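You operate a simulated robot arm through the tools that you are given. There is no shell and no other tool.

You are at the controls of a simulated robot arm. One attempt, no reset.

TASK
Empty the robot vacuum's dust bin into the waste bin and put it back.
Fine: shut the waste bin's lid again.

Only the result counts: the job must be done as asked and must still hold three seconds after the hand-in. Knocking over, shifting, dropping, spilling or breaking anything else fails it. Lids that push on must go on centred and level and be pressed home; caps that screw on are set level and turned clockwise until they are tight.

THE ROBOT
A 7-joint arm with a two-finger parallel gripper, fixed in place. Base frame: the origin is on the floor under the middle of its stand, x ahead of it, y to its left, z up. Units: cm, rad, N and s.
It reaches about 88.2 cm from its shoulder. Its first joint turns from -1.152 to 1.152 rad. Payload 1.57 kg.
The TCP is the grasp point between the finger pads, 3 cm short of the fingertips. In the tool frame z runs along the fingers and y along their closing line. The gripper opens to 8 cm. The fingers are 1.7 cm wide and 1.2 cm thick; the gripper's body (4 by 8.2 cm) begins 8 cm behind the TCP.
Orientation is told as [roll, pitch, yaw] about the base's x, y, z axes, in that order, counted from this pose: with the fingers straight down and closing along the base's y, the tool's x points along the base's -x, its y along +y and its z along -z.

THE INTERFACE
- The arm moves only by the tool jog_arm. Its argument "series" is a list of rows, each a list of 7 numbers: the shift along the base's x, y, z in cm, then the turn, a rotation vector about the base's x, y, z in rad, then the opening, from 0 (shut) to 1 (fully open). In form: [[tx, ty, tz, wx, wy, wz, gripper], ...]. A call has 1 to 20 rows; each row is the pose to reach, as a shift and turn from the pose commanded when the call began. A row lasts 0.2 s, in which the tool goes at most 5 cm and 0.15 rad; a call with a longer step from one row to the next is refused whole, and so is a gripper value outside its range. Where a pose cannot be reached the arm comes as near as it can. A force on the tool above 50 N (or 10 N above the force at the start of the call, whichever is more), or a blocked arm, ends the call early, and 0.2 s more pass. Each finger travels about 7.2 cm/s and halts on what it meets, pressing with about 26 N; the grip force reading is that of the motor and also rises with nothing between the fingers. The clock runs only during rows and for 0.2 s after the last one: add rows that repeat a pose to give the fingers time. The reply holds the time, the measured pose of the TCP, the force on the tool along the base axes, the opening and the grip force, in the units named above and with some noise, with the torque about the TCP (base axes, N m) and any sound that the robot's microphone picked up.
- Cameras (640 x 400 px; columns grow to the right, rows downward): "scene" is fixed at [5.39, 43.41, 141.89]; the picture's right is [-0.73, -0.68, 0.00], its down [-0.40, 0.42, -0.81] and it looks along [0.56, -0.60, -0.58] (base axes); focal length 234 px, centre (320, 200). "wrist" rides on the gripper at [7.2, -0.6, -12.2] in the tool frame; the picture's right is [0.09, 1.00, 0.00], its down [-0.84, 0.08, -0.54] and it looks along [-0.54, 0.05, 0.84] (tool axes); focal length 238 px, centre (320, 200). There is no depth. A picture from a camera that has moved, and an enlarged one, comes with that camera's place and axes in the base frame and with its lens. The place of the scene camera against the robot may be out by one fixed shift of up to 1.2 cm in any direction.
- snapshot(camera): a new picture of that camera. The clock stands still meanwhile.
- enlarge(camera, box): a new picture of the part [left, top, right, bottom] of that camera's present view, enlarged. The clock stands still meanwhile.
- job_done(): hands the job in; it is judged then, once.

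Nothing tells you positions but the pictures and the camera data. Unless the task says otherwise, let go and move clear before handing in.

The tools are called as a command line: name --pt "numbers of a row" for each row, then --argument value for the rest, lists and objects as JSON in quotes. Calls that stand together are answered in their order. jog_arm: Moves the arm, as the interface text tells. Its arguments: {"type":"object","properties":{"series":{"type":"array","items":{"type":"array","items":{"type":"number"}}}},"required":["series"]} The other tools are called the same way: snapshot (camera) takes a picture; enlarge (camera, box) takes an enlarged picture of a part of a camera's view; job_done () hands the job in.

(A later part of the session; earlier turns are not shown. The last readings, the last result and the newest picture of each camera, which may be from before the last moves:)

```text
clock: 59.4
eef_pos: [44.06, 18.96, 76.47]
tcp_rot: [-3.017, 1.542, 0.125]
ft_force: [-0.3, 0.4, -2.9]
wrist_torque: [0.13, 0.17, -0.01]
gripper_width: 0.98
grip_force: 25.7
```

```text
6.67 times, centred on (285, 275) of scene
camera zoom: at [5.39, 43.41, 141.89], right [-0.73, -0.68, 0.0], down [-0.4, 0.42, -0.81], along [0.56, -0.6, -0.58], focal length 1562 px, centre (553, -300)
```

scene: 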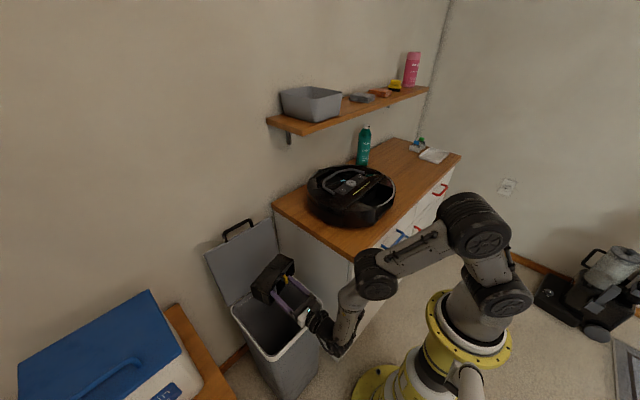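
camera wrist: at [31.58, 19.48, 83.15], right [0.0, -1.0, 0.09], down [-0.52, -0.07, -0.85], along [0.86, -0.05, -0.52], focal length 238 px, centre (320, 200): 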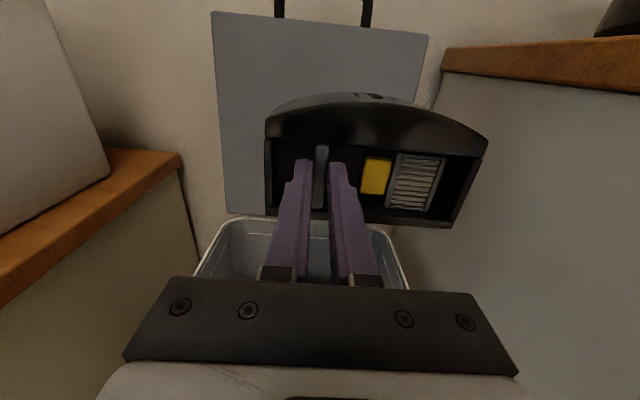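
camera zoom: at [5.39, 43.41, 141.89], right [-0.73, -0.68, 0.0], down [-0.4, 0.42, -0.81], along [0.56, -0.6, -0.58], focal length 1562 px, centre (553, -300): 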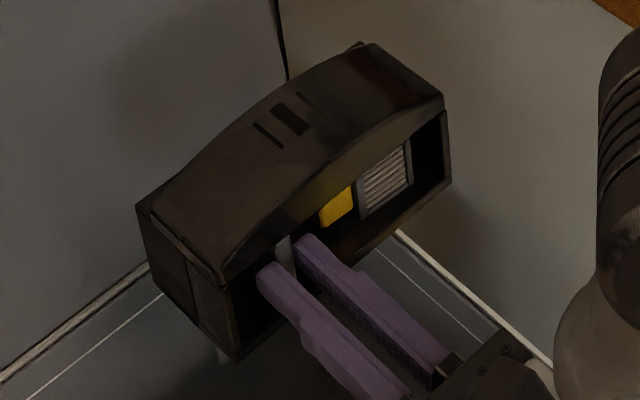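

The yellow piece and its pleated filter block have tipped over inside the well but are still in it. I'll bring the bin upright slowly, so the well faces up again, and then reassess.

jog_arm --pt "0.2 0 1 0 0.1 0 0" --pt "0.5 0 2 0 0.2 0 0" --pt "0.8 0 3 0 0.3 0 0" --pt "1.0 0 4 0 0.4 0 0" --pt "1.2 0 5 0 0.5 0 0" --pt "1.4 0 6 0 0.6 0 0" --pt "1.6 0 7 0 0.7 0 0" --pt "1.8 0 8 0 0.8 0 0" --pt "2.0 0 9 0 0.9 0 0" --pt "2.2 0 10 0 1.0 0 0" --pt "2.4 0 11 0 1.1 0 0" --pt "2.5 0 12 0 1.2 0 0" --pt "2.6 0 13 0 1.3 0 0" --pt "2.6 0 14 0 1.4 0 0" --pt "2.6 0 15 0 1.5 0 0" --pt "2.6 0 16 0 1.6 0 0" --pt "2.6 0 16 0 1.6 0 0"

snapshot --camera "wrist"

snapshot --camera "scene"

```text
clock: 63.0
eef_pos: [46.54, 18.77, 92.41]
tcp_rot: [-0.001, -0.002, 3.14]
ft_force: [-0.1, -0.7, -3.1]
wrist_torque: [0.11, -0.02, -0.01]
gripper_width: 0.96
grip_force: 26.1
```

```text
taken
camera wrist: at [53.77, 19.44, 104.48], right [0.09, -1.0, 0.0], down [-0.84, -0.08, 0.54], along [-0.54, -0.05, -0.84], focal length 238 px, centre (320, 200)
```

wrist: 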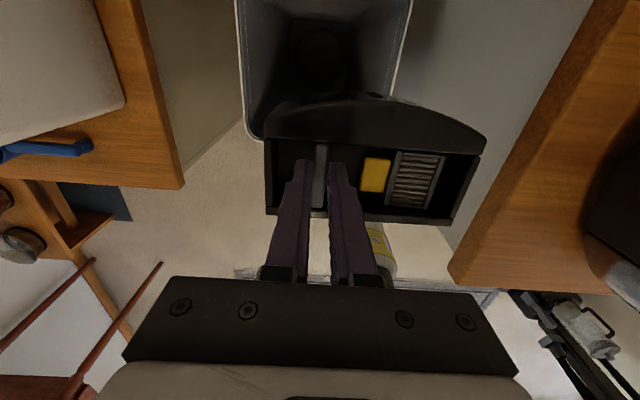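

```text
taken
```

scene: 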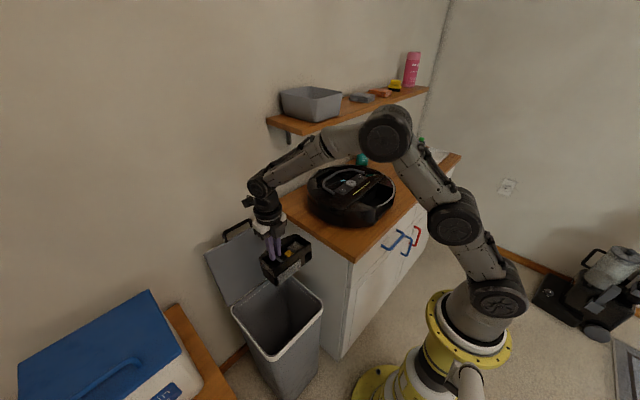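

enlarge --camera "wrist" --box '[255, 85, 495, 235]'

enlarge --camera "scene" --box '[250, 220, 320, 290]'

enlarge --camera "wrist" --box '[240, 0, 410, 110]'

```text
2.67 times, centred on (375, 160) of wrist
camera zoom: at [53.77, 19.44, 104.48], right [0.09, -1.0, 0.0], down [-0.84, -0.08, 0.54], along [-0.54, -0.05, -0.84], focal length 636 px, centre (173, 307)
```

zoom: 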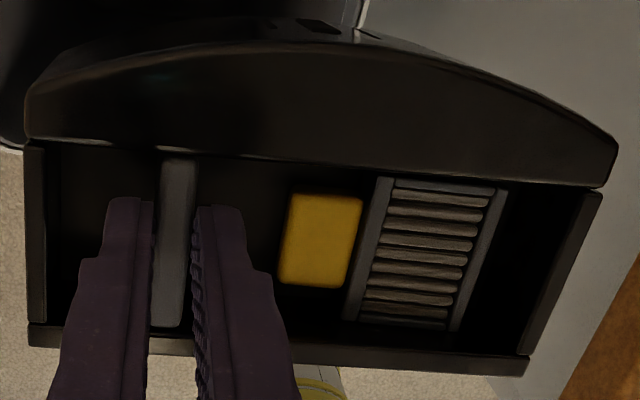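

```text
5.71 times, centred on (285, 255) of scene
camera zoom: at [5.4, 43.41, 141.89], right [-0.73, -0.68, 0.0], down [-0.4, 0.42, -0.81], along [0.56, -0.6, -0.58], focal length 1338 px, centre (520, -114)
```

zoom: 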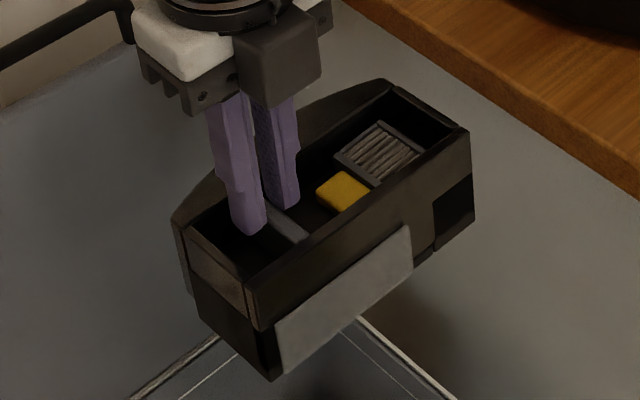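

```text
3.64 times, centred on (325, 55) of wrist
camera zoom: at [53.77, 19.44, 104.48], right [0.09, -1.0, 0.0], down [-0.84, -0.08, 0.54], along [-0.54, -0.05, -0.84], focal length 867 px, centre (302, 727)
```

zoom: 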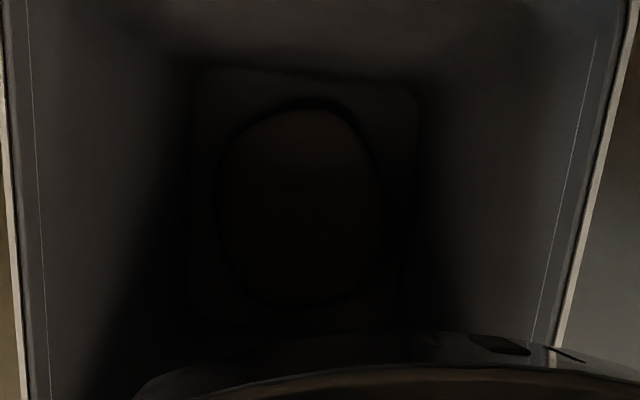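

enlarge --camera "wrist" --box '[290, 140, 350, 220]'

enlarge --camera "scene" --box '[268, 235, 308, 270]'

```text
5.00 times, centred on (320, 180) of wrist
camera zoom: at [53.77, 19.44, 104.48], right [0.09, -1.0, 0.0], down [-0.84, -0.08, 0.54], along [-0.54, -0.05, -0.84], focal length 1192 px, centre (320, 300)
```

zoom: 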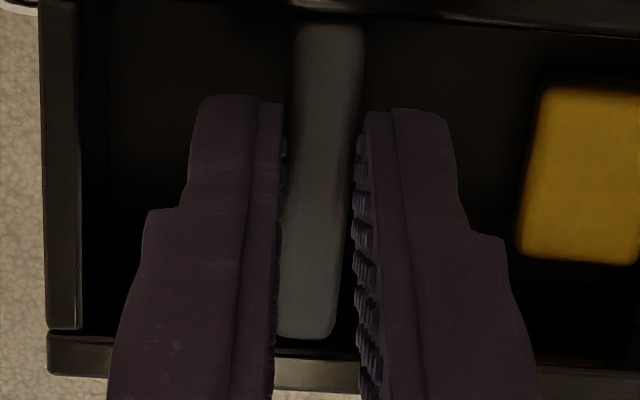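

```text
11.43 times, centred on (288, 252) of scene
camera zoom: at [5.4, 43.41, 141.89], right [-0.73, -0.68, 0.0], down [-0.4, 0.42, -0.81], along [0.56, -0.6, -0.58], focal length 2677 px, centre (686, -400)
```

zoom: 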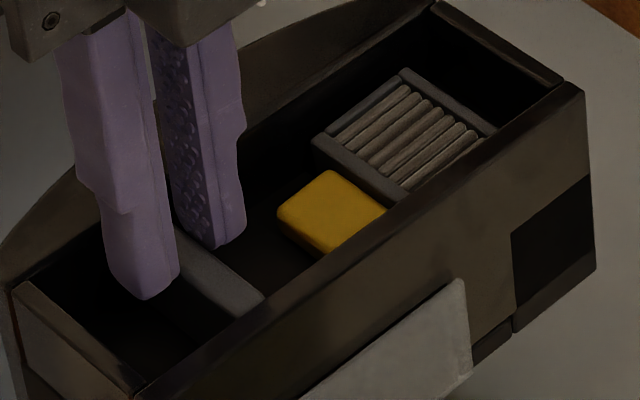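

The yellow piece and pleated block kept their place in the well, so they appear hinged, and I plan to swing them back later. The grip on the grey fin looks sound, so I'll raise the bin gently and turn it back toward the vacuum.

jog_arm --pt "0 0 1 0 0 0 0" --pt "0 0 3 0 0 0 0" --pt "0 0 5 0 0 0 0" --pt "0 0 7.5 0 0 0 0" --pt "0 0 10 0 0 0 0" --pt "0 0 12.5 0 0 0 0" --pt "0 0 15 0 0 0 0" --pt "0 0 17.5 0 0 0 0" --pt "0 0 19 0 0 0 0" --pt "0 0 20 0 0 0 0" --pt "0 0 20 0 0 0 0"

jog_arm --pt "0 0 0 0 0 -0.06 0" --pt "0 0 0 0 0 -0.16 0" --pt "0 0 0 0 0 -0.26 0" --pt "0 0 0 0 0 -0.36 0" --pt "0 0 0 0 0 -0.46 0" --pt "0 0 0 0 0 -0.56 0" --pt "0 0 0 0 0 -0.66 0" --pt "0 0 0 0 0 -0.76 0" --pt "0 0 0 0 0 -0.86 0" --pt "0 0 0 0 0 -0.96 0" --pt "0 0 0 0 0 -1.06 0" --pt "0 0 0 0 0 -1.16 0" --pt "0 0 0 0 0 -1.26 0" --pt "0 0 0 0 0 -1.36 0" --pt "0 0 0 0 0 -1.46 0" --pt "0 0 0 0 0 -1.54 0" --pt "0 0 0 0 0 -1.571 0"

snapshot --camera "scene"

enlarge --camera "wrist" --box '[255, 85, 495, 235]'

```text
clock: 65.4
eef_pos: [46.51, 19.01, 112.42]
tcp_rot: [0.003, -0.001, 3.14]
ft_force: [0.1, 0.3, -2.6]
wrist_torque: [0.1, -0.03, -0.01]
gripper_width: 0.94
grip_force: 26.1
```

```text
clock: 69.0
eef_pos: [46.65, 18.9, 112.48]
tcp_rot: [0.0, -0.001, 1.568]
ft_force: [0.3, -0.1, -2.7]
wrist_torque: [0.0, -0.09, -0.02]
gripper_width: 0.94
grip_force: 25.3
```

```text
taken
```

scene: 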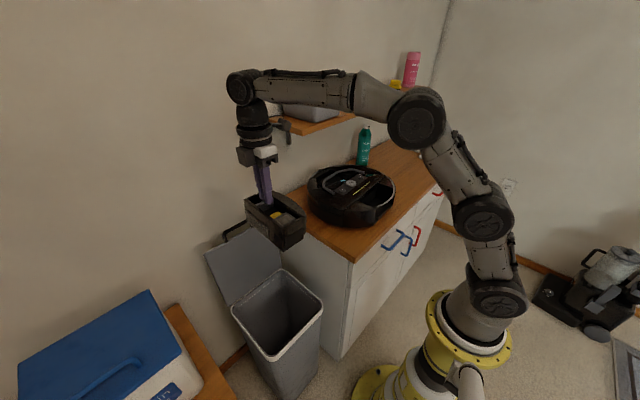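

```text
2.67 times, centred on (375, 160) of wrist
camera zoom: at [47.23, 11.6, 124.52], right [-1.0, -0.09, 0.0], down [-0.07, 0.84, 0.54], along [-0.05, 0.54, -0.84], focal length 636 px, centre (173, 307)
```

zoom: 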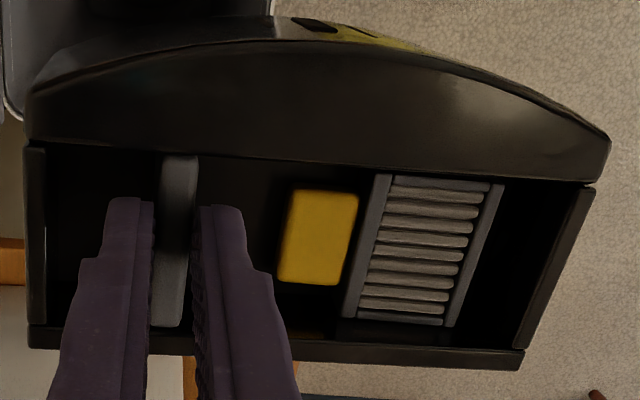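

jog_arm --pt "0 -0.5 0.5 0 0 -0.05 0" --pt "0 -2 1 0 0 -0.14 0" --pt "0 -4 2 0 0 -0.24 0" --pt "0 -6 3 0 0 -0.34 0" --pt "0 -8 4 0 0 -0.44 0" --pt "0 -10.5 4 0 0 -0.54 0" --pt "0 -13 4 0 0 -0.64 0" --pt "-0.5 -15.5 4 0 0 -0.74 0" --pt "-1 -18 4 0 0 -0.84 0" --pt "-1.5 -20.5 4 0 0 -0.94 0" --pt "-2 -23 4 0 0 -1.04 0" --pt "-2.5 -25.5 4 0 0 -1.14 0" --pt "-3 -28 4 0 0 -1.24 0" --pt "-3.5 -30.5 4 0 0 -1.34 0" --pt "-4 -33 4 0 0 -1.43 0" --pt "-4.5 -35 4 0 0 -1.5 0" --pt "-5 -36.5 4 0 0 -1.5 0" --pt "-5.6 -37.5 4 0 0 -1.5 0" --pt "-5.6 -37.5 4 0 0 -1.5 0"

snapshot --camera "wrist"

snapshot --camera "scene"

```text
clock: 73.0
eef_pos: [40.86, -18.59, 116.54]
tcp_rot: [0.002, 0.001, 0.066]
ft_force: [-0.3, -0.6, -2.6]
wrist_torque: [-0.12, 0.04, -0.01]
gripper_width: 0.96
grip_force: 26.3
```

```text
taken
camera wrist: at [33.84, -19.89, 128.58], right [-0.16, 0.99, 0.0], down [0.83, 0.13, 0.54], along [0.53, 0.09, -0.84], focal length 238 px, centre (320, 200)
```

wrist: 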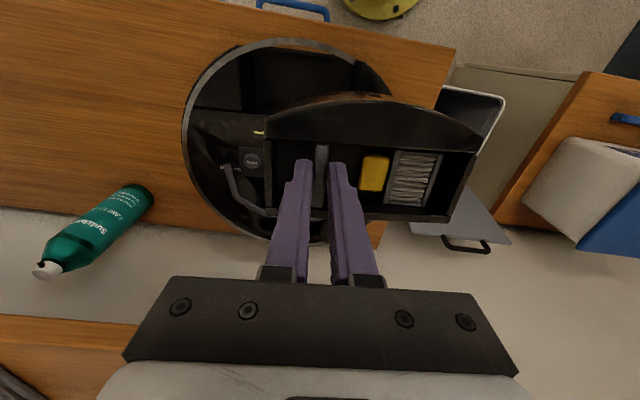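

```text
taken
```

scene: 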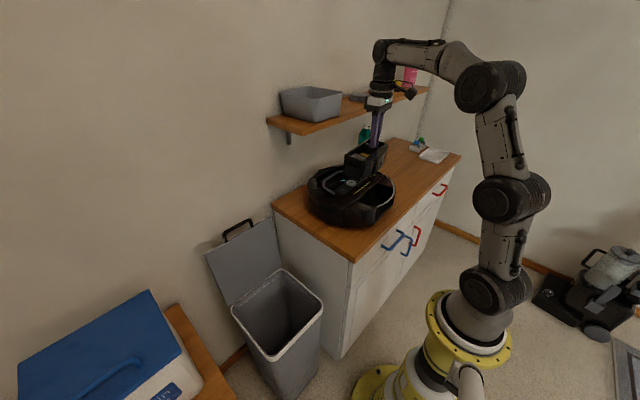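

enlarge --camera "scene" --box '[300, 130, 420, 230]'

enlarge --camera "wrist" --box '[180, 30, 490, 250]'

```text
4.00 times, centred on (360, 180) of scene
camera zoom: at [5.39, 43.4, 141.89], right [-0.73, -0.68, 0.0], down [-0.4, 0.42, -0.81], along [0.56, -0.6, -0.58], focal length 937 px, centre (160, 280)
```

zoom: 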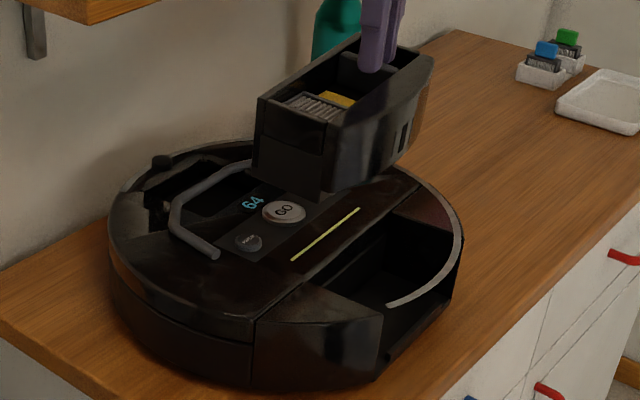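

```text
1.82 times, centred on (335, 140) of wrist
camera zoom: at [33.84, -19.89, 128.58], right [-0.16, 0.99, 0.0], down [0.83, 0.13, 0.54], along [0.53, 0.09, -0.84], focal length 433 px, centre (293, 309)
```

zoom: 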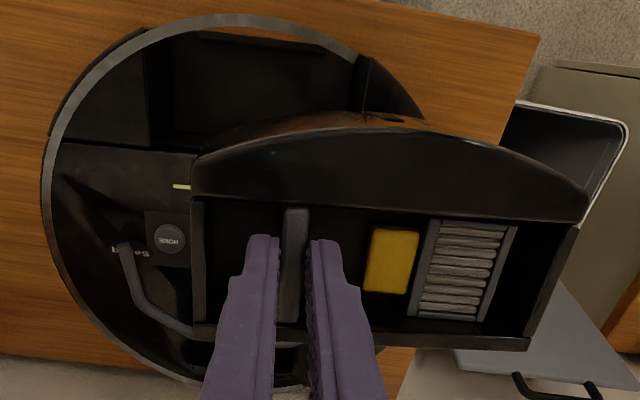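

enlarge --camera "scene" --box '[335, 130, 395, 185]'

enlarge --camera "scene" --box '[350, 175, 420, 235]'

```text
7.27 times, centred on (365, 158) of scene
camera zoom: at [5.39, 43.4, 141.89], right [-0.73, -0.68, 0.0], down [-0.4, 0.42, -0.81], along [0.56, -0.6, -0.58], focal length 1704 px, centre (-7, 509)
```

zoom: 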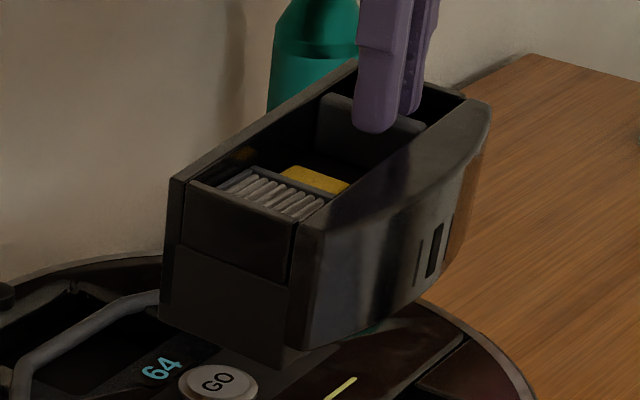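

```text
6.67 times, centred on (385, 205) of scene
camera zoom: at [5.39, 43.4, 141.89], right [-0.73, -0.68, 0.0], down [-0.4, 0.42, -0.81], along [0.56, -0.6, -0.58], focal length 1562 px, centre (-113, 167)
```

zoom: 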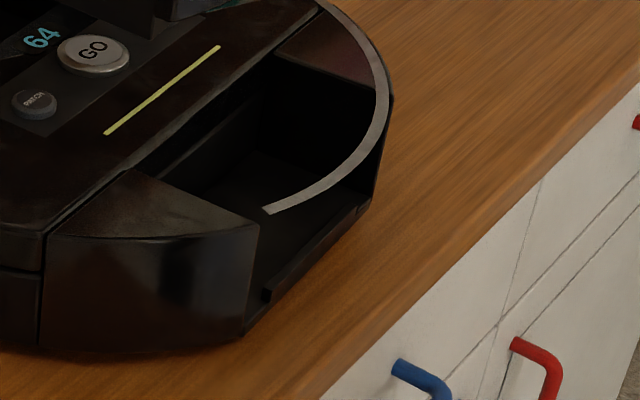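

enlarge --camera "wrist" --box '[255, 120, 355, 225]'

enlarge --camera "wrist" --box '[340, 80, 490, 230]'

```text
3.81 times, centred on (305, 172) of wrist
camera zoom: at [33.84, -19.89, 128.58], right [-0.16, 0.99, 0.0], down [0.83, 0.13, 0.54], along [0.53, 0.09, -0.84], focal length 908 px, centre (377, 305)
```

zoom: 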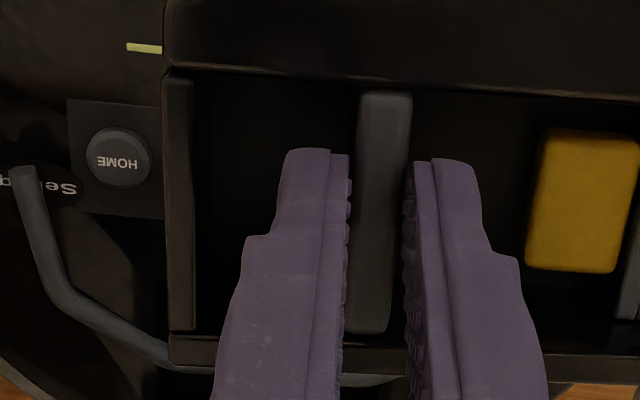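

```text
2.67 times, centred on (415, 155) of wrist
camera zoom: at [33.84, -19.89, 128.58], right [-0.16, 0.99, 0.0], down [0.83, 0.13, 0.54], along [0.53, 0.09, -0.84], focal length 636 px, centre (67, 320)
```

zoom: 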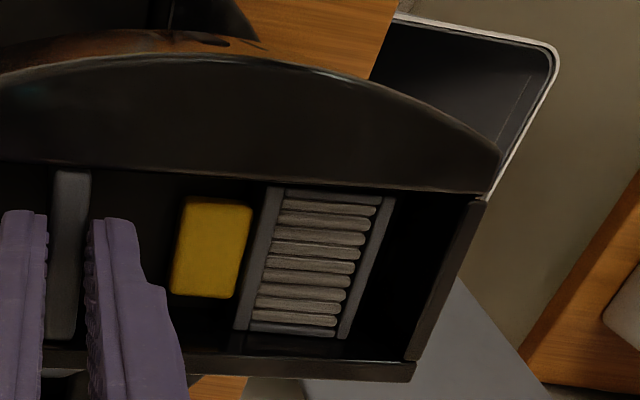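

The bin sits about 1 cm low in the fingers and slightly rolled, so inserting it now would be imprecise. There is free cabinet top at about (41, -52), so I'll set it down there briefly and re-grip the fin deeper and square.

jog_arm --pt "0 -1 0 0 0 0 0" --pt "0 -3 0 0 0 0 0" --pt "0 -5.5 0 0 0 0 0" --pt "0 -8 0 0 0 0 0" --pt "0 -10.5 0 0 0 0 0" --pt "0 -13 0 0 0 0 0" --pt "0 -15.5 0 0 0 0 0" --pt "0 -18 0 0 0 0 0" --pt "0 -20.5 0 0 0 0 0" --pt "0 -23 0 0 0 0 0" --pt "0 -25.5 0 0 0 0 0" --pt "0 -28 0 0 0 0 0" --pt "0 -30.5 0 0 0 0 0" --pt "0 -32.5 0 0 0 0 0" --pt "0 -33.5 0 0 0 0 0" --pt "0 -33.5 0 0 0 0 0"

snapshot --camera "wrist"

snapshot --camera "scene"

```text
clock: 76.4
eef_pos: [36.51, -44.82, 112.52]
tcp_rot: [0.002, -0.001, 0.071]
ft_force: [0.4, 0.4, -2.5]
wrist_torque: [-0.07, 0.01, 0.0]
gripper_width: 0.98
grip_force: 25.7
out of reach, approached as far as the arm can: row 9, 10, 11, 12, 13, 14, 15, 16
```

```text
taken
camera wrist: at [29.3, -46.13, 124.59], right [-0.16, 0.99, 0.0], down [0.83, 0.13, 0.54], along [0.53, 0.09, -0.84], focal length 238 px, centre (320, 200)
```

wrist: 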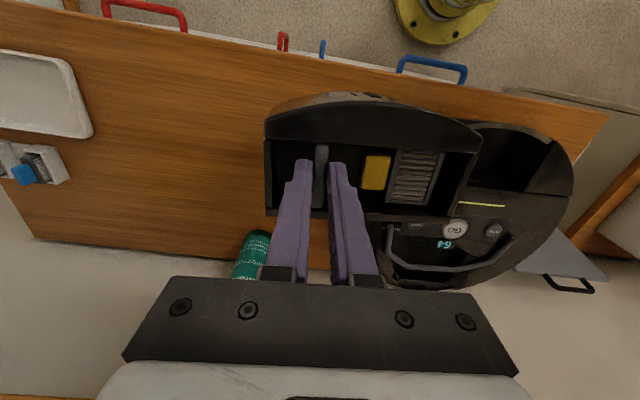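

```text
taken
```

scene: 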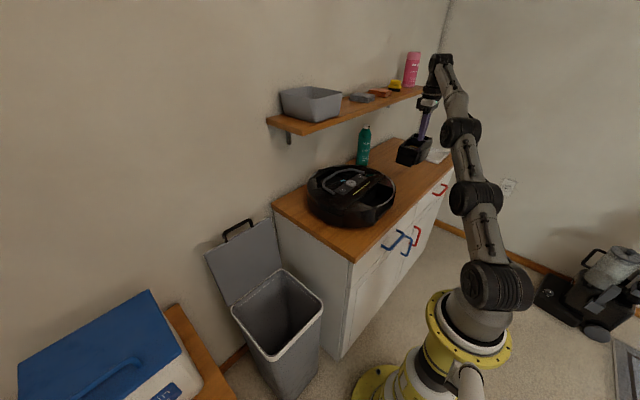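

jog_arm --pt "0.3 -1 -0.8 0 0 0 0" --pt "0.5 -2 -1.6 0 0 0 0" --pt "0.7 -3 -2.2 0 0 0 0" --pt "0.9 -4 -2.8 0 0 0 0" --pt "1.1 -5 -3.3 0 0 0 0" --pt "1.3 -6 -4.0 0 0 0 0" --pt "1.5 -6.7 -5.0 0 0 0 0" --pt "1.5 -6.7 -5.0 0 0 0 0"

snapshot --camera "wrist"

enlarge --camera "scene" --box '[350, 100, 480, 220]'

```text
clock: 78.2
eef_pos: [36.23, -48.44, 107.2]
tcp_rot: [0.002, 0.002, 0.071]
ft_force: [-0.3, 0.5, -2.8]
wrist_torque: [-0.11, 0.01, 0.03]
gripper_width: 0.95
grip_force: 26.0
out of reach, approached as far as the arm can: row 1, 2, 3, 4, 5, 6, 7, 8
```

```text
taken
camera wrist: at [29.1, -49.67, 119.37], right [-0.16, 0.99, 0.0], down [0.83, 0.13, 0.54], along [0.53, 0.09, -0.84], focal length 238 px, centre (320, 200)
```

wrist: 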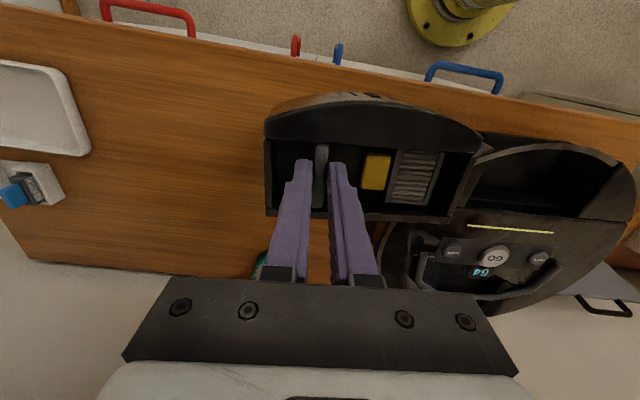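

```text
3.33 times, centred on (415, 160) of scene
camera zoom: at [5.39, 43.4, 141.89], right [-0.73, -0.68, 0.0], down [-0.4, 0.42, -0.81], along [0.56, -0.6, -0.58], focal length 781 px, centre (3, 333)
```

zoom: 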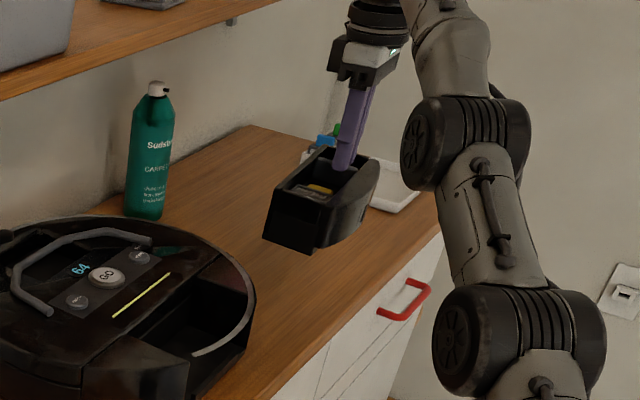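

jog_arm --pt "-2.5 0 0 0 0 0 0" --pt "-5 -0.3 -1 0 0 0 0" --pt "-5.2 -0.6 -3 0 0 0 0" --pt "-5.2 -1 -5 0 0 0 0" --pt "-4 -1.8 -6 0 0 0 0" --pt "-2 -2.5 -6.8 0 0 0 0" --pt "0 -3 -7.2 0 0 0 0" --pt "1.3 -3.2 -7.2 0 0 0 0" --pt "1.3 -3.2 -7.2 0 0 0 0"

snapshot --camera "wrist"

enlarge --camera "scene" --box '[350, 100, 480, 220]'

```text
clock: 80.2
eef_pos: [36.93, -51.06, 99.91]
tcp_rot: [0.001, 0.0, 0.07]
ft_force: [0.3, -0.8, -3.4]
wrist_torque: [-0.09, 0.02, -0.01]
gripper_width: 0.94
grip_force: 25.9
out of reach, approached as far as the arm can: row 8, 9
```

```text
taken
camera wrist: at [29.89, -52.43, 111.95], right [-0.16, 0.99, 0.0], down [0.83, 0.13, 0.54], along [0.53, 0.09, -0.84], focal length 238 px, centre (320, 200)
```

wrist: 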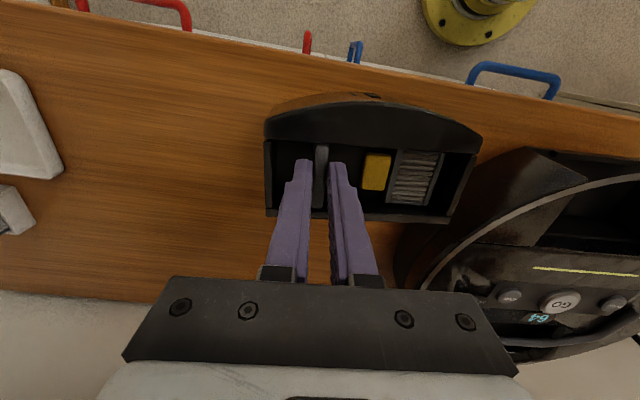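

```text
3.33 times, centred on (415, 160) of scene
camera zoom: at [5.39, 43.4, 141.89], right [-0.73, -0.68, 0.0], down [-0.4, 0.42, -0.81], along [0.56, -0.6, -0.58], focal length 781 px, centre (3, 333)
```

zoom: 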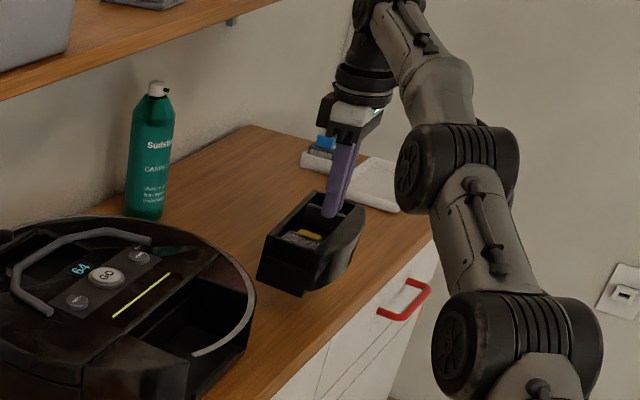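

jog_arm --pt "0.5 0 -0.8 0 0 0 0" --pt "1.0 0 -1.6 0 0 0 0" --pt "1.6 0 -2.2 0 0 0 0" --pt "1.8 0 -2.6 0 0 0 0" --pt "1.8 0 -2.6 0 0 0 0"

enlarge --camera "scene" --box '[385, 140, 435, 190]'

snapshot --camera "wrist"

```text
clock: 81.4
eef_pos: [38.72, -51.06, 97.26]
tcp_rot: [0.002, 0.001, 0.07]
ft_force: [-0.5, -0.2, -2.1]
wrist_torque: [-0.13, 0.01, -0.01]
gripper_width: 0.96
grip_force: 25.9
```

```text
8.00 times, centred on (410, 165) of scene
camera zoom: at [5.39, 43.4, 141.89], right [-0.73, -0.68, 0.0], down [-0.4, 0.42, -0.81], along [0.56, -0.6, -0.58], focal length 1874 px, centre (-400, 480)
```

zoom: 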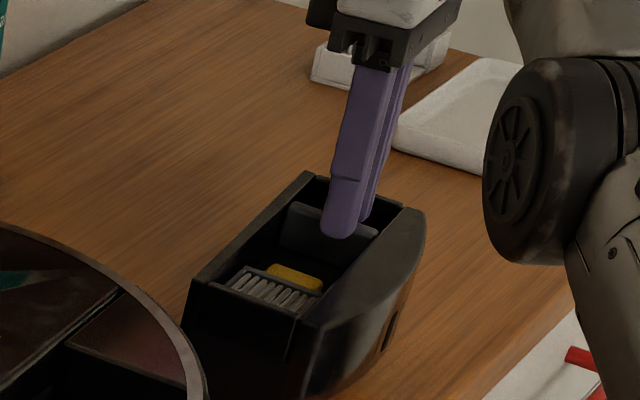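

```text
taken
camera wrist: at [31.56, -52.33, 109.31], right [-0.16, 0.99, 0.0], down [0.83, 0.13, 0.54], along [0.53, 0.09, -0.84], focal length 238 px, centre (320, 200)
```

wrist: 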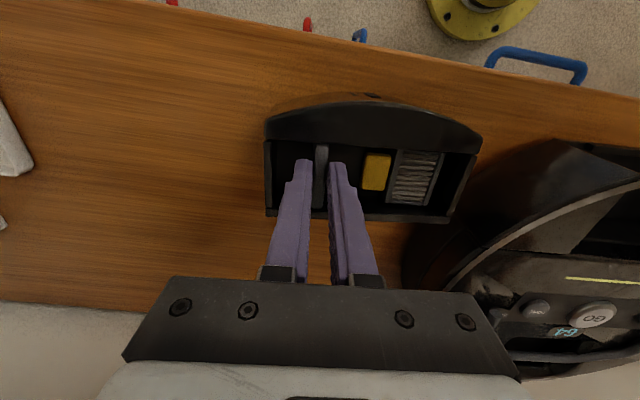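

jog_arm --pt "0 0 -0.25 0 0 0 0" --pt "0 0 -0.5 0 0 0 0" --pt "0 0 -0.5 0 0 0 0"

jog_arm --pt "0 0 -0.25 0 0 0 0" --pt "0 0 -0.5 0 0 0 0" --pt "0 0 -0.5 0 0 0 0"

```text
clock: 82.2
eef_pos: [38.91, -51.15, 96.64]
tcp_rot: [0.0, 0.0, 0.069]
ft_force: [-0.5, 0.2, -3.1]
wrist_torque: [-0.09, -0.03, -0.03]
gripper_width: 0.96
grip_force: 25.2
```

```text
clock: 83.0
eef_pos: [38.85, -51.19, 96.2]
tcp_rot: [0.001, -0.001, 0.069]
ft_force: [-0.5, 0.0, -2.4]
wrist_torque: [-0.1, 0.0, 0.0]
gripper_width: 0.95
grip_force: 26.5
```

jog_arm --pt "0 0 -0.25 0 0 0 0" --pt "0 0 -0.5 0 0 0 0" --pt "0 0 -0.5 0 0 0 0"

jog_arm --pt "0 0 -0.25 0 0 0 0" --pt "0 0 -0.5 0 0 0 0" --pt "0 0 -0.5 0 0 0 0"

enlarge --camera "scene" --box '[385, 150, 435, 200]'

```text
clock: 83.8
eef_pos: [38.89, -51.06, 95.83]
tcp_rot: [0.001, 0.001, 0.069]
ft_force: [0.3, -0.7, -1.8]
wrist_torque: [0.01, 0.1, -0.01]
gripper_width: 0.96
grip_force: 26.1
```

```text
clock: 84.6
eef_pos: [38.82, -51.27, 95.38]
tcp_rot: [-0.001, -0.001, 0.068]
ft_force: [-2.9, 2.2, 7.4]
wrist_torque: [0.03, 0.52, 0.05]
gripper_width: 0.97
grip_force: 26.2
```

```text
8.00 times, centred on (410, 175) of scene
camera zoom: at [5.37, 43.42, 141.89], right [-0.73, -0.68, 0.0], down [-0.4, 0.42, -0.82], along [0.56, -0.6, -0.58], focal length 1874 px, centre (-400, 400)
```

zoom: 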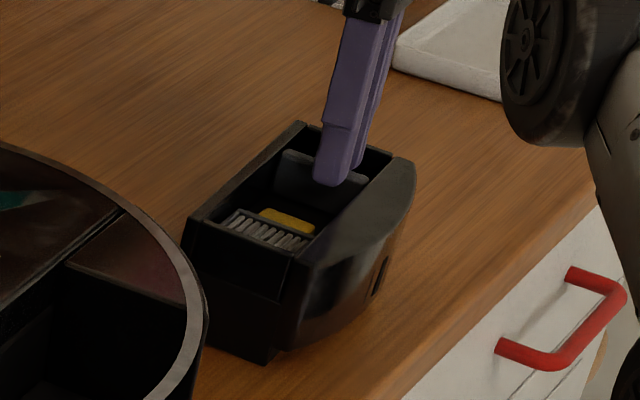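

The bin touched down on its outer edge first. I'll ease off, open just enough to let it settle flat, and look.

jog_arm --pt "0 0 0.25 0 0 0 0" --pt "0 0 0.25 0 0 0 0.1" --pt "0 0 0.25 0 0 0 0.15" --pt "0 0 0.25 0 0 0 0.2" --pt "0 0 0.25 0 0 0 0.2"

enlarge --camera "scene" --box '[385, 150, 435, 200]'

enlarge --camera "wrist" --box '[240, 80, 500, 240]'

enlarge --camera "wrist" --box '[270, 130, 370, 220]'

```text
clock: 85.8
eef_pos: [38.76, -51.13, 95.53]
tcp_rot: [-0.001, 0.0, 0.069]
ft_force: [0.3, 0.1, -0.7]
wrist_torque: [-0.03, -0.01, -0.01]
gripper_width: 1.6
grip_force: 0.1
```

```text
8.00 times, centred on (410, 175) of scene
camera zoom: at [5.39, 43.41, 141.89], right [-0.73, -0.68, 0.0], down [-0.4, 0.42, -0.81], along [0.56, -0.6, -0.58], focal length 1874 px, centre (-400, 400)
```

zoom: 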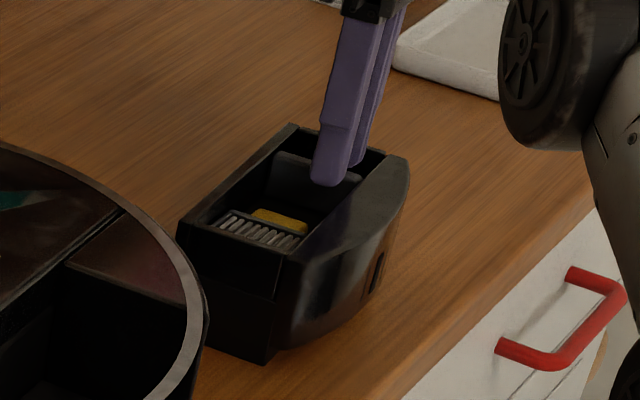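

```text
2.46 times, centred on (370, 160) of wrist
camera zoom: at [31.71, -52.47, 107.63], right [-0.16, 0.99, 0.0], down [0.83, 0.13, 0.54], along [0.53, 0.09, -0.84], focal length 587 px, centre (197, 298)
```

zoom: 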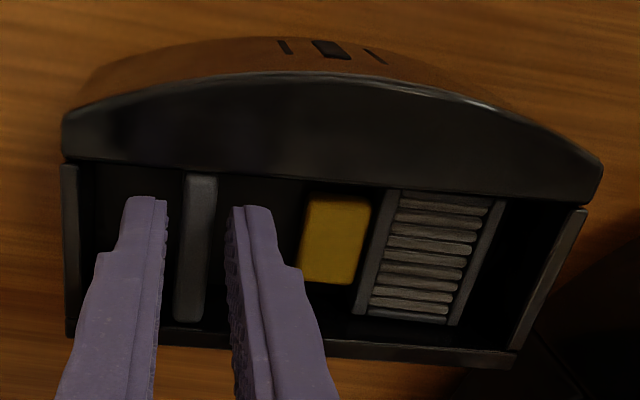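

```text
4.44 times, centred on (320, 175) of wrist
camera zoom: at [31.71, -52.47, 107.63], right [-0.16, 0.99, 0.0], down [0.83, 0.13, 0.54], along [0.53, 0.09, -0.84], focal length 1059 px, centre (320, 311)
```

zoom: 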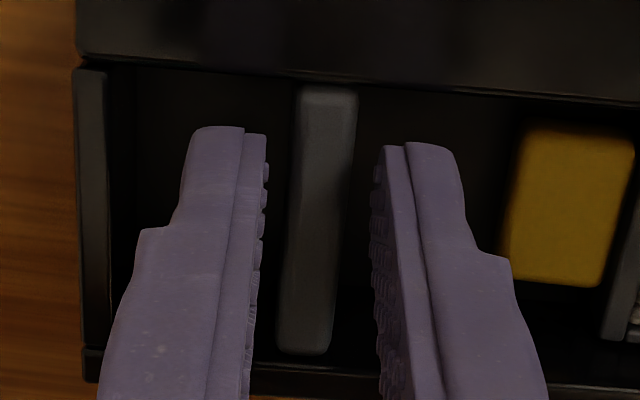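

The bin now rests flat with the fin centred between the fingers. I'll lower 1.4 cm and shift 0.7 cm to re-grip the fin deeper at its middle.

jog_arm --pt "0.2 0 0 0 0 0 0.17" --pt "0.45 0.02 0 0 0 0 0.17" --pt "0.7 0.03 0 0 0 0 0.17" --pt "0.7 0.03 -0.4 0 0 0 0.17" --pt "0.7 0.03 -0.8 0 0 0 0.17" --pt "0.7 0.03 -1.1 0 0 0 0.17" --pt "0.7 0.03 -1.35 0 0 0 0.17" --pt "0.7 0.03 -1.35 0 0 0 0.17"

enlarge --camera "wrist" --box '[270, 130, 370, 220]'

enlarge --camera "scene" --box '[385, 150, 435, 200]'

```text
clock: 87.6
eef_pos: [39.43, -51.14, 94.02]
tcp_rot: [0.0, -0.001, 0.069]
ft_force: [-0.6, 0.3, 0.9]
wrist_torque: [-0.03, 0.0, -0.01]
gripper_width: 1.36
grip_force: 0.1
```

```text
4.44 times, centred on (320, 175) of wrist
camera zoom: at [32.38, -52.45, 106.3], right [-0.16, 0.99, 0.0], down [0.83, 0.13, 0.54], along [0.53, 0.09, -0.84], focal length 1059 px, centre (320, 311)
```

zoom: 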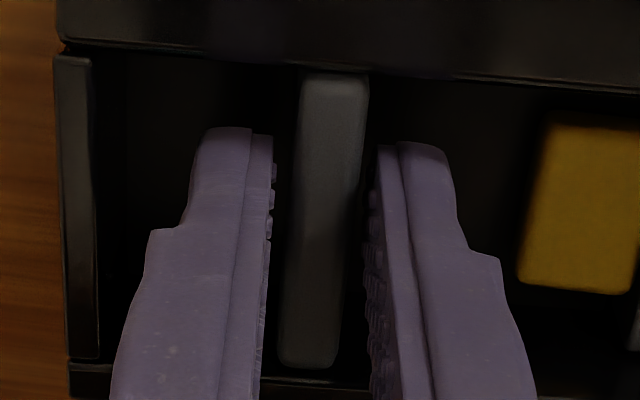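

```text
8.00 times, centred on (410, 175) of scene
camera zoom: at [5.39, 43.41, 141.89], right [-0.73, -0.68, 0.0], down [-0.4, 0.42, -0.81], along [0.56, -0.6, -0.58], focal length 1874 px, centre (-400, 400)
```

zoom: 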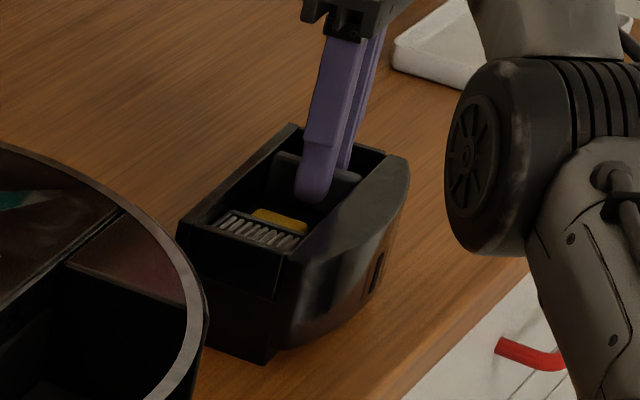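

jog_arm --pt "0.1 0 -0.15 0 0 0 0.17" --pt "0.15 0 -0.3 0 0 0 0.17" --pt "0.15 0 -0.3 0 0 0 0.1" --pt "0.15 0 -0.3 0 0 0 0" --pt "0.15 0 -0.3 0 0 0 0" --pt "0.15 0 -0.3 0 0 0 0"

enlarge --camera "wrist" --box '[240, 80, 500, 240]'

enlarge --camera "wrist" --box '[270, 130, 370, 220]'

```text
clock: 89.0
eef_pos: [39.64, -51.19, 93.84]
tcp_rot: [0.001, -0.001, 0.068]
ft_force: [-0.2, 0.2, 0.5]
wrist_torque: [-0.04, 0.02, -0.03]
gripper_width: 0.95
grip_force: 25.7
```

```text
2.46 times, centred on (370, 160) of wrist
camera zoom: at [32.54, -52.44, 105.96], right [-0.16, 0.99, 0.0], down [0.83, 0.13, 0.54], along [0.53, 0.09, -0.84], focal length 587 px, centre (197, 298)
```

zoom: 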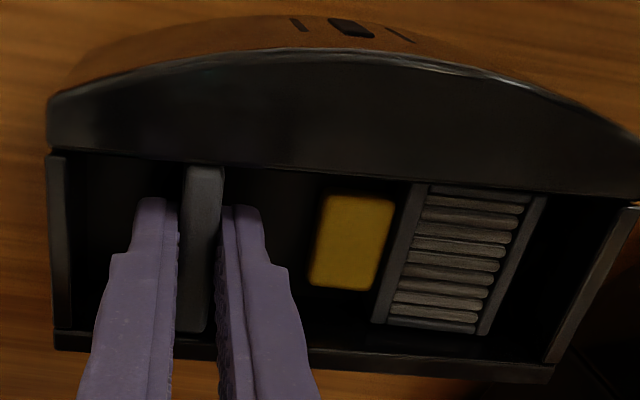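

```text
4.44 times, centred on (320, 175) of wrist
camera zoom: at [32.54, -52.44, 105.96], right [-0.16, 0.99, 0.0], down [0.83, 0.13, 0.54], along [0.53, 0.09, -0.84], focal length 1059 px, centre (320, 311)
```

zoom: 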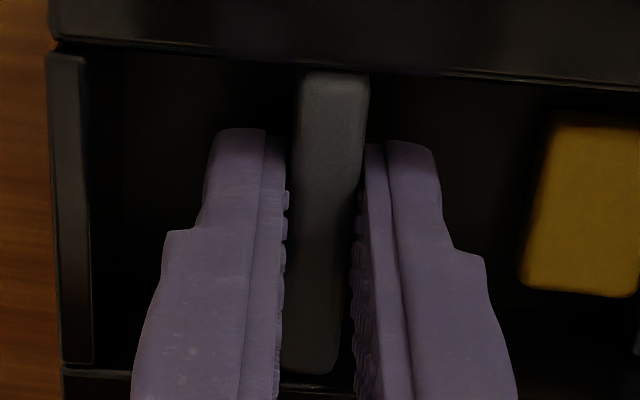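

The fin is now gripped deeper and squarely, with the bin level, matching its original offset to the gripper. I'll lift it and carry it back over the vacuum's slot.

jog_arm --pt "0 0 0.4 0 0 0 0" --pt "0 0 1.2 0 0 0 0" --pt "0 0 2.4 0 0 0 0" --pt "-0.5 0 4 0 0 0 0" --pt "-2 0 5.6 0 0 0 0" --pt "-4 0.4 7 0 0 0 0" --pt "-6 0.8 8 0 0 0 0" --pt "-8 1.4 9.2 0 0 0 0" --pt "-8.6 2 11 0 0 0 0" --pt "-8.6 2.2 13 0 0 0 0" --pt "-8.6 3 14.5 0 0 0 0" --pt "-8 5 15.5 0 0 0 0" --pt "-8 5 15.5 0 0 0 0"

snapshot --camera "wrist"

enlarge --camera "scene" --box '[350, 100, 480, 220]'

```text
clock: 91.8
eef_pos: [31.74, -46.15, 109.16]
tcp_rot: [0.002, 0.001, 0.069]
ft_force: [-0.2, 0.7, -2.1]
wrist_torque: [-0.15, -0.01, 0.04]
gripper_width: 0.93
grip_force: 26.1
out of reach, approached as far as the arm can: row 3, 4
```

```text
taken
camera wrist: at [24.62, -47.35, 121.46], right [-0.16, 0.99, 0.0], down [0.83, 0.13, 0.54], along [0.53, 0.09, -0.84], focal length 238 px, centre (320, 200)
```

wrist: 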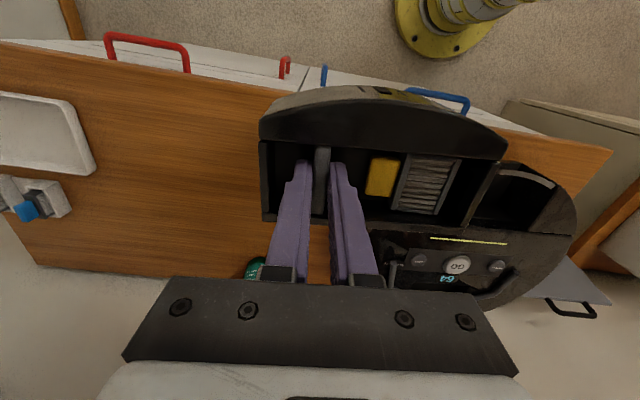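

```text
3.33 times, centred on (415, 160) of scene
camera zoom: at [5.39, 43.4, 141.89], right [-0.73, -0.68, 0.0], down [-0.4, 0.42, -0.81], along [0.56, -0.6, -0.58], focal length 781 px, centre (3, 333)
```

zoom: 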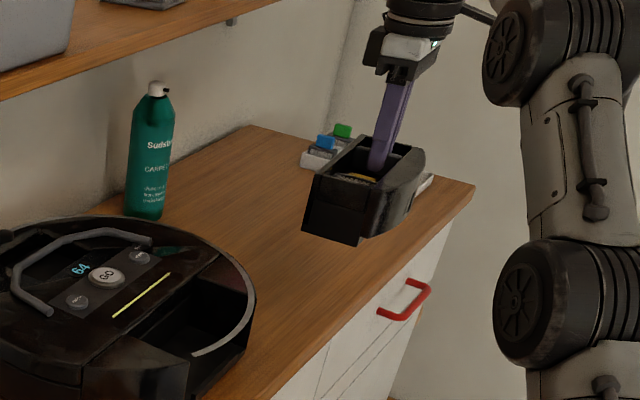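

jog_arm --pt "0.4 1.2 0.3 0 0 0 0" --pt "1 3.5 0.6 0 0 0 0" --pt "1.8 6 0.8 0 0 0 0" --pt "2.6 8.5 0.8 0 0 0 0" --pt "3.4 11 0.8 0 0 0 0" --pt "4.2 13.5 0.8 0 0 0 0" --pt "5 16 0.8 0 0 0 0" --pt "5.8 18.5 0.8 0 0 0 0" --pt "6.3 20.2 0.8 0 0 0 0" --pt "6.46 21.0 0.8 0 0 0 0" --pt "6.46 21.0 0.8 0 0 0 0" --pt "6.46 21.0 0.8 0 0 0 0"

snapshot --camera "wrist"

enlarge --camera "scene" --box '[330, 140, 420, 220]'

enlarge --camera "wrist" --box '[230, 60, 520, 240]'

```text
clock: 94.4
eef_pos: [38.12, -25.15, 110.17]
tcp_rot: [0.003, 0.001, 0.068]
ft_force: [-1.1, 1.0, -2.3]
wrist_torque: [-0.14, -0.02, -0.01]
gripper_width: 0.96
grip_force: 25.7
```

```text
taken
camera wrist: at [31.02, -26.42, 122.32], right [-0.16, 0.99, 0.0], down [0.83, 0.13, 0.54], along [0.53, 0.09, -0.84], focal length 238 px, centre (320, 200)
```

wrist: 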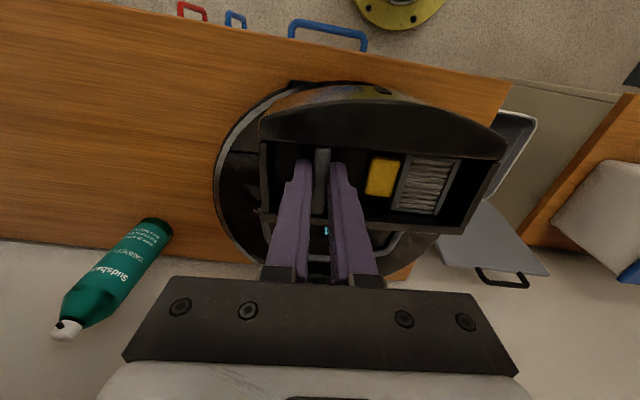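

```text
5.00 times, centred on (375, 180) of scene
camera zoom: at [5.39, 43.4, 141.89], right [-0.73, -0.68, 0.0], down [-0.4, 0.42, -0.81], along [0.56, -0.6, -0.58], focal length 1171 px, centre (45, 300)
```

zoom: 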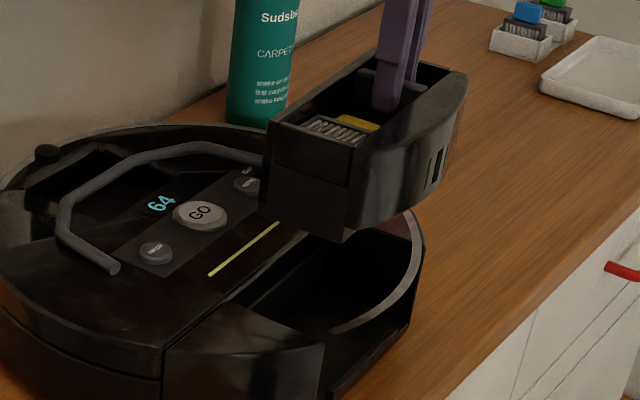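

```text
2.21 times, centred on (375, 150) of wrist
camera zoom: at [31.02, -26.42, 122.32], right [-0.16, 0.99, 0.0], down [0.83, 0.13, 0.54], along [0.53, 0.09, -0.84], focal length 526 px, centre (199, 310)
```

zoom: 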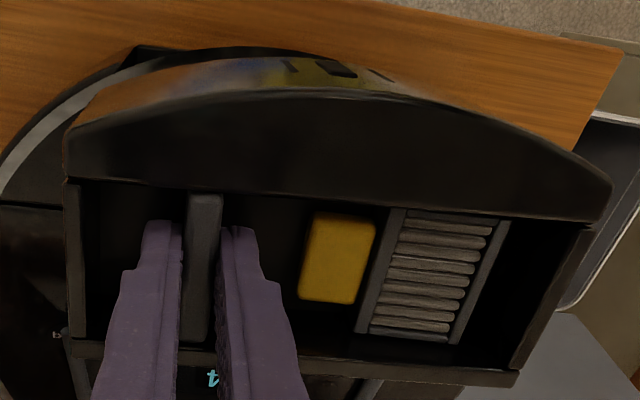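

jog_arm --pt "0.05 0.02 -1 0 0 0 0" --pt "0.07 0.03 -2 0 0 0 0" --pt "0.07 0.03 -3 0 0 0 0" --pt "0.07 0.03 -4 0 0 0 0" --pt "0.07 0.03 -4 0 0 0 0"

enlarge --camera "scene" --box '[340, 155, 410, 215]'

enlarge --camera "wrist" --box '[210, 60, 520, 240]'

```text
clock: 95.6
eef_pos: [38.3, -25.01, 106.13]
tcp_rot: [-0.001, 0.0, 0.069]
ft_force: [-0.6, -0.3, -1.9]
wrist_torque: [-0.11, -0.01, 0.0]
gripper_width: 0.99
grip_force: 26.0
```

```text
6.67 times, centred on (375, 185) of scene
camera zoom: at [5.39, 43.4, 141.89], right [-0.73, -0.68, 0.0], down [-0.4, 0.42, -0.81], along [0.56, -0.6, -0.58], focal length 1562 px, centre (-47, 300)
```

zoom: 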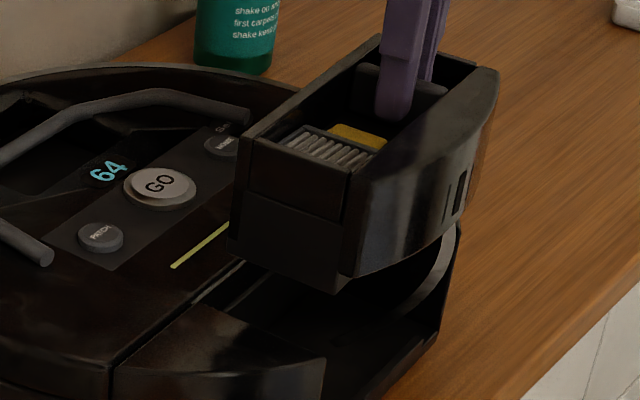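

```text
2.06 times, centred on (365, 150) of wrist
camera zoom: at [31.08, -26.38, 118.29], right [-0.16, 0.99, 0.0], down [0.83, 0.13, 0.54], along [0.53, 0.09, -0.84], focal length 492 px, centre (227, 303)
```

zoom: 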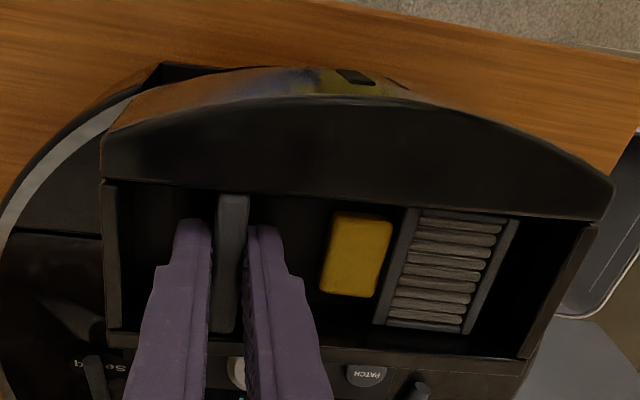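

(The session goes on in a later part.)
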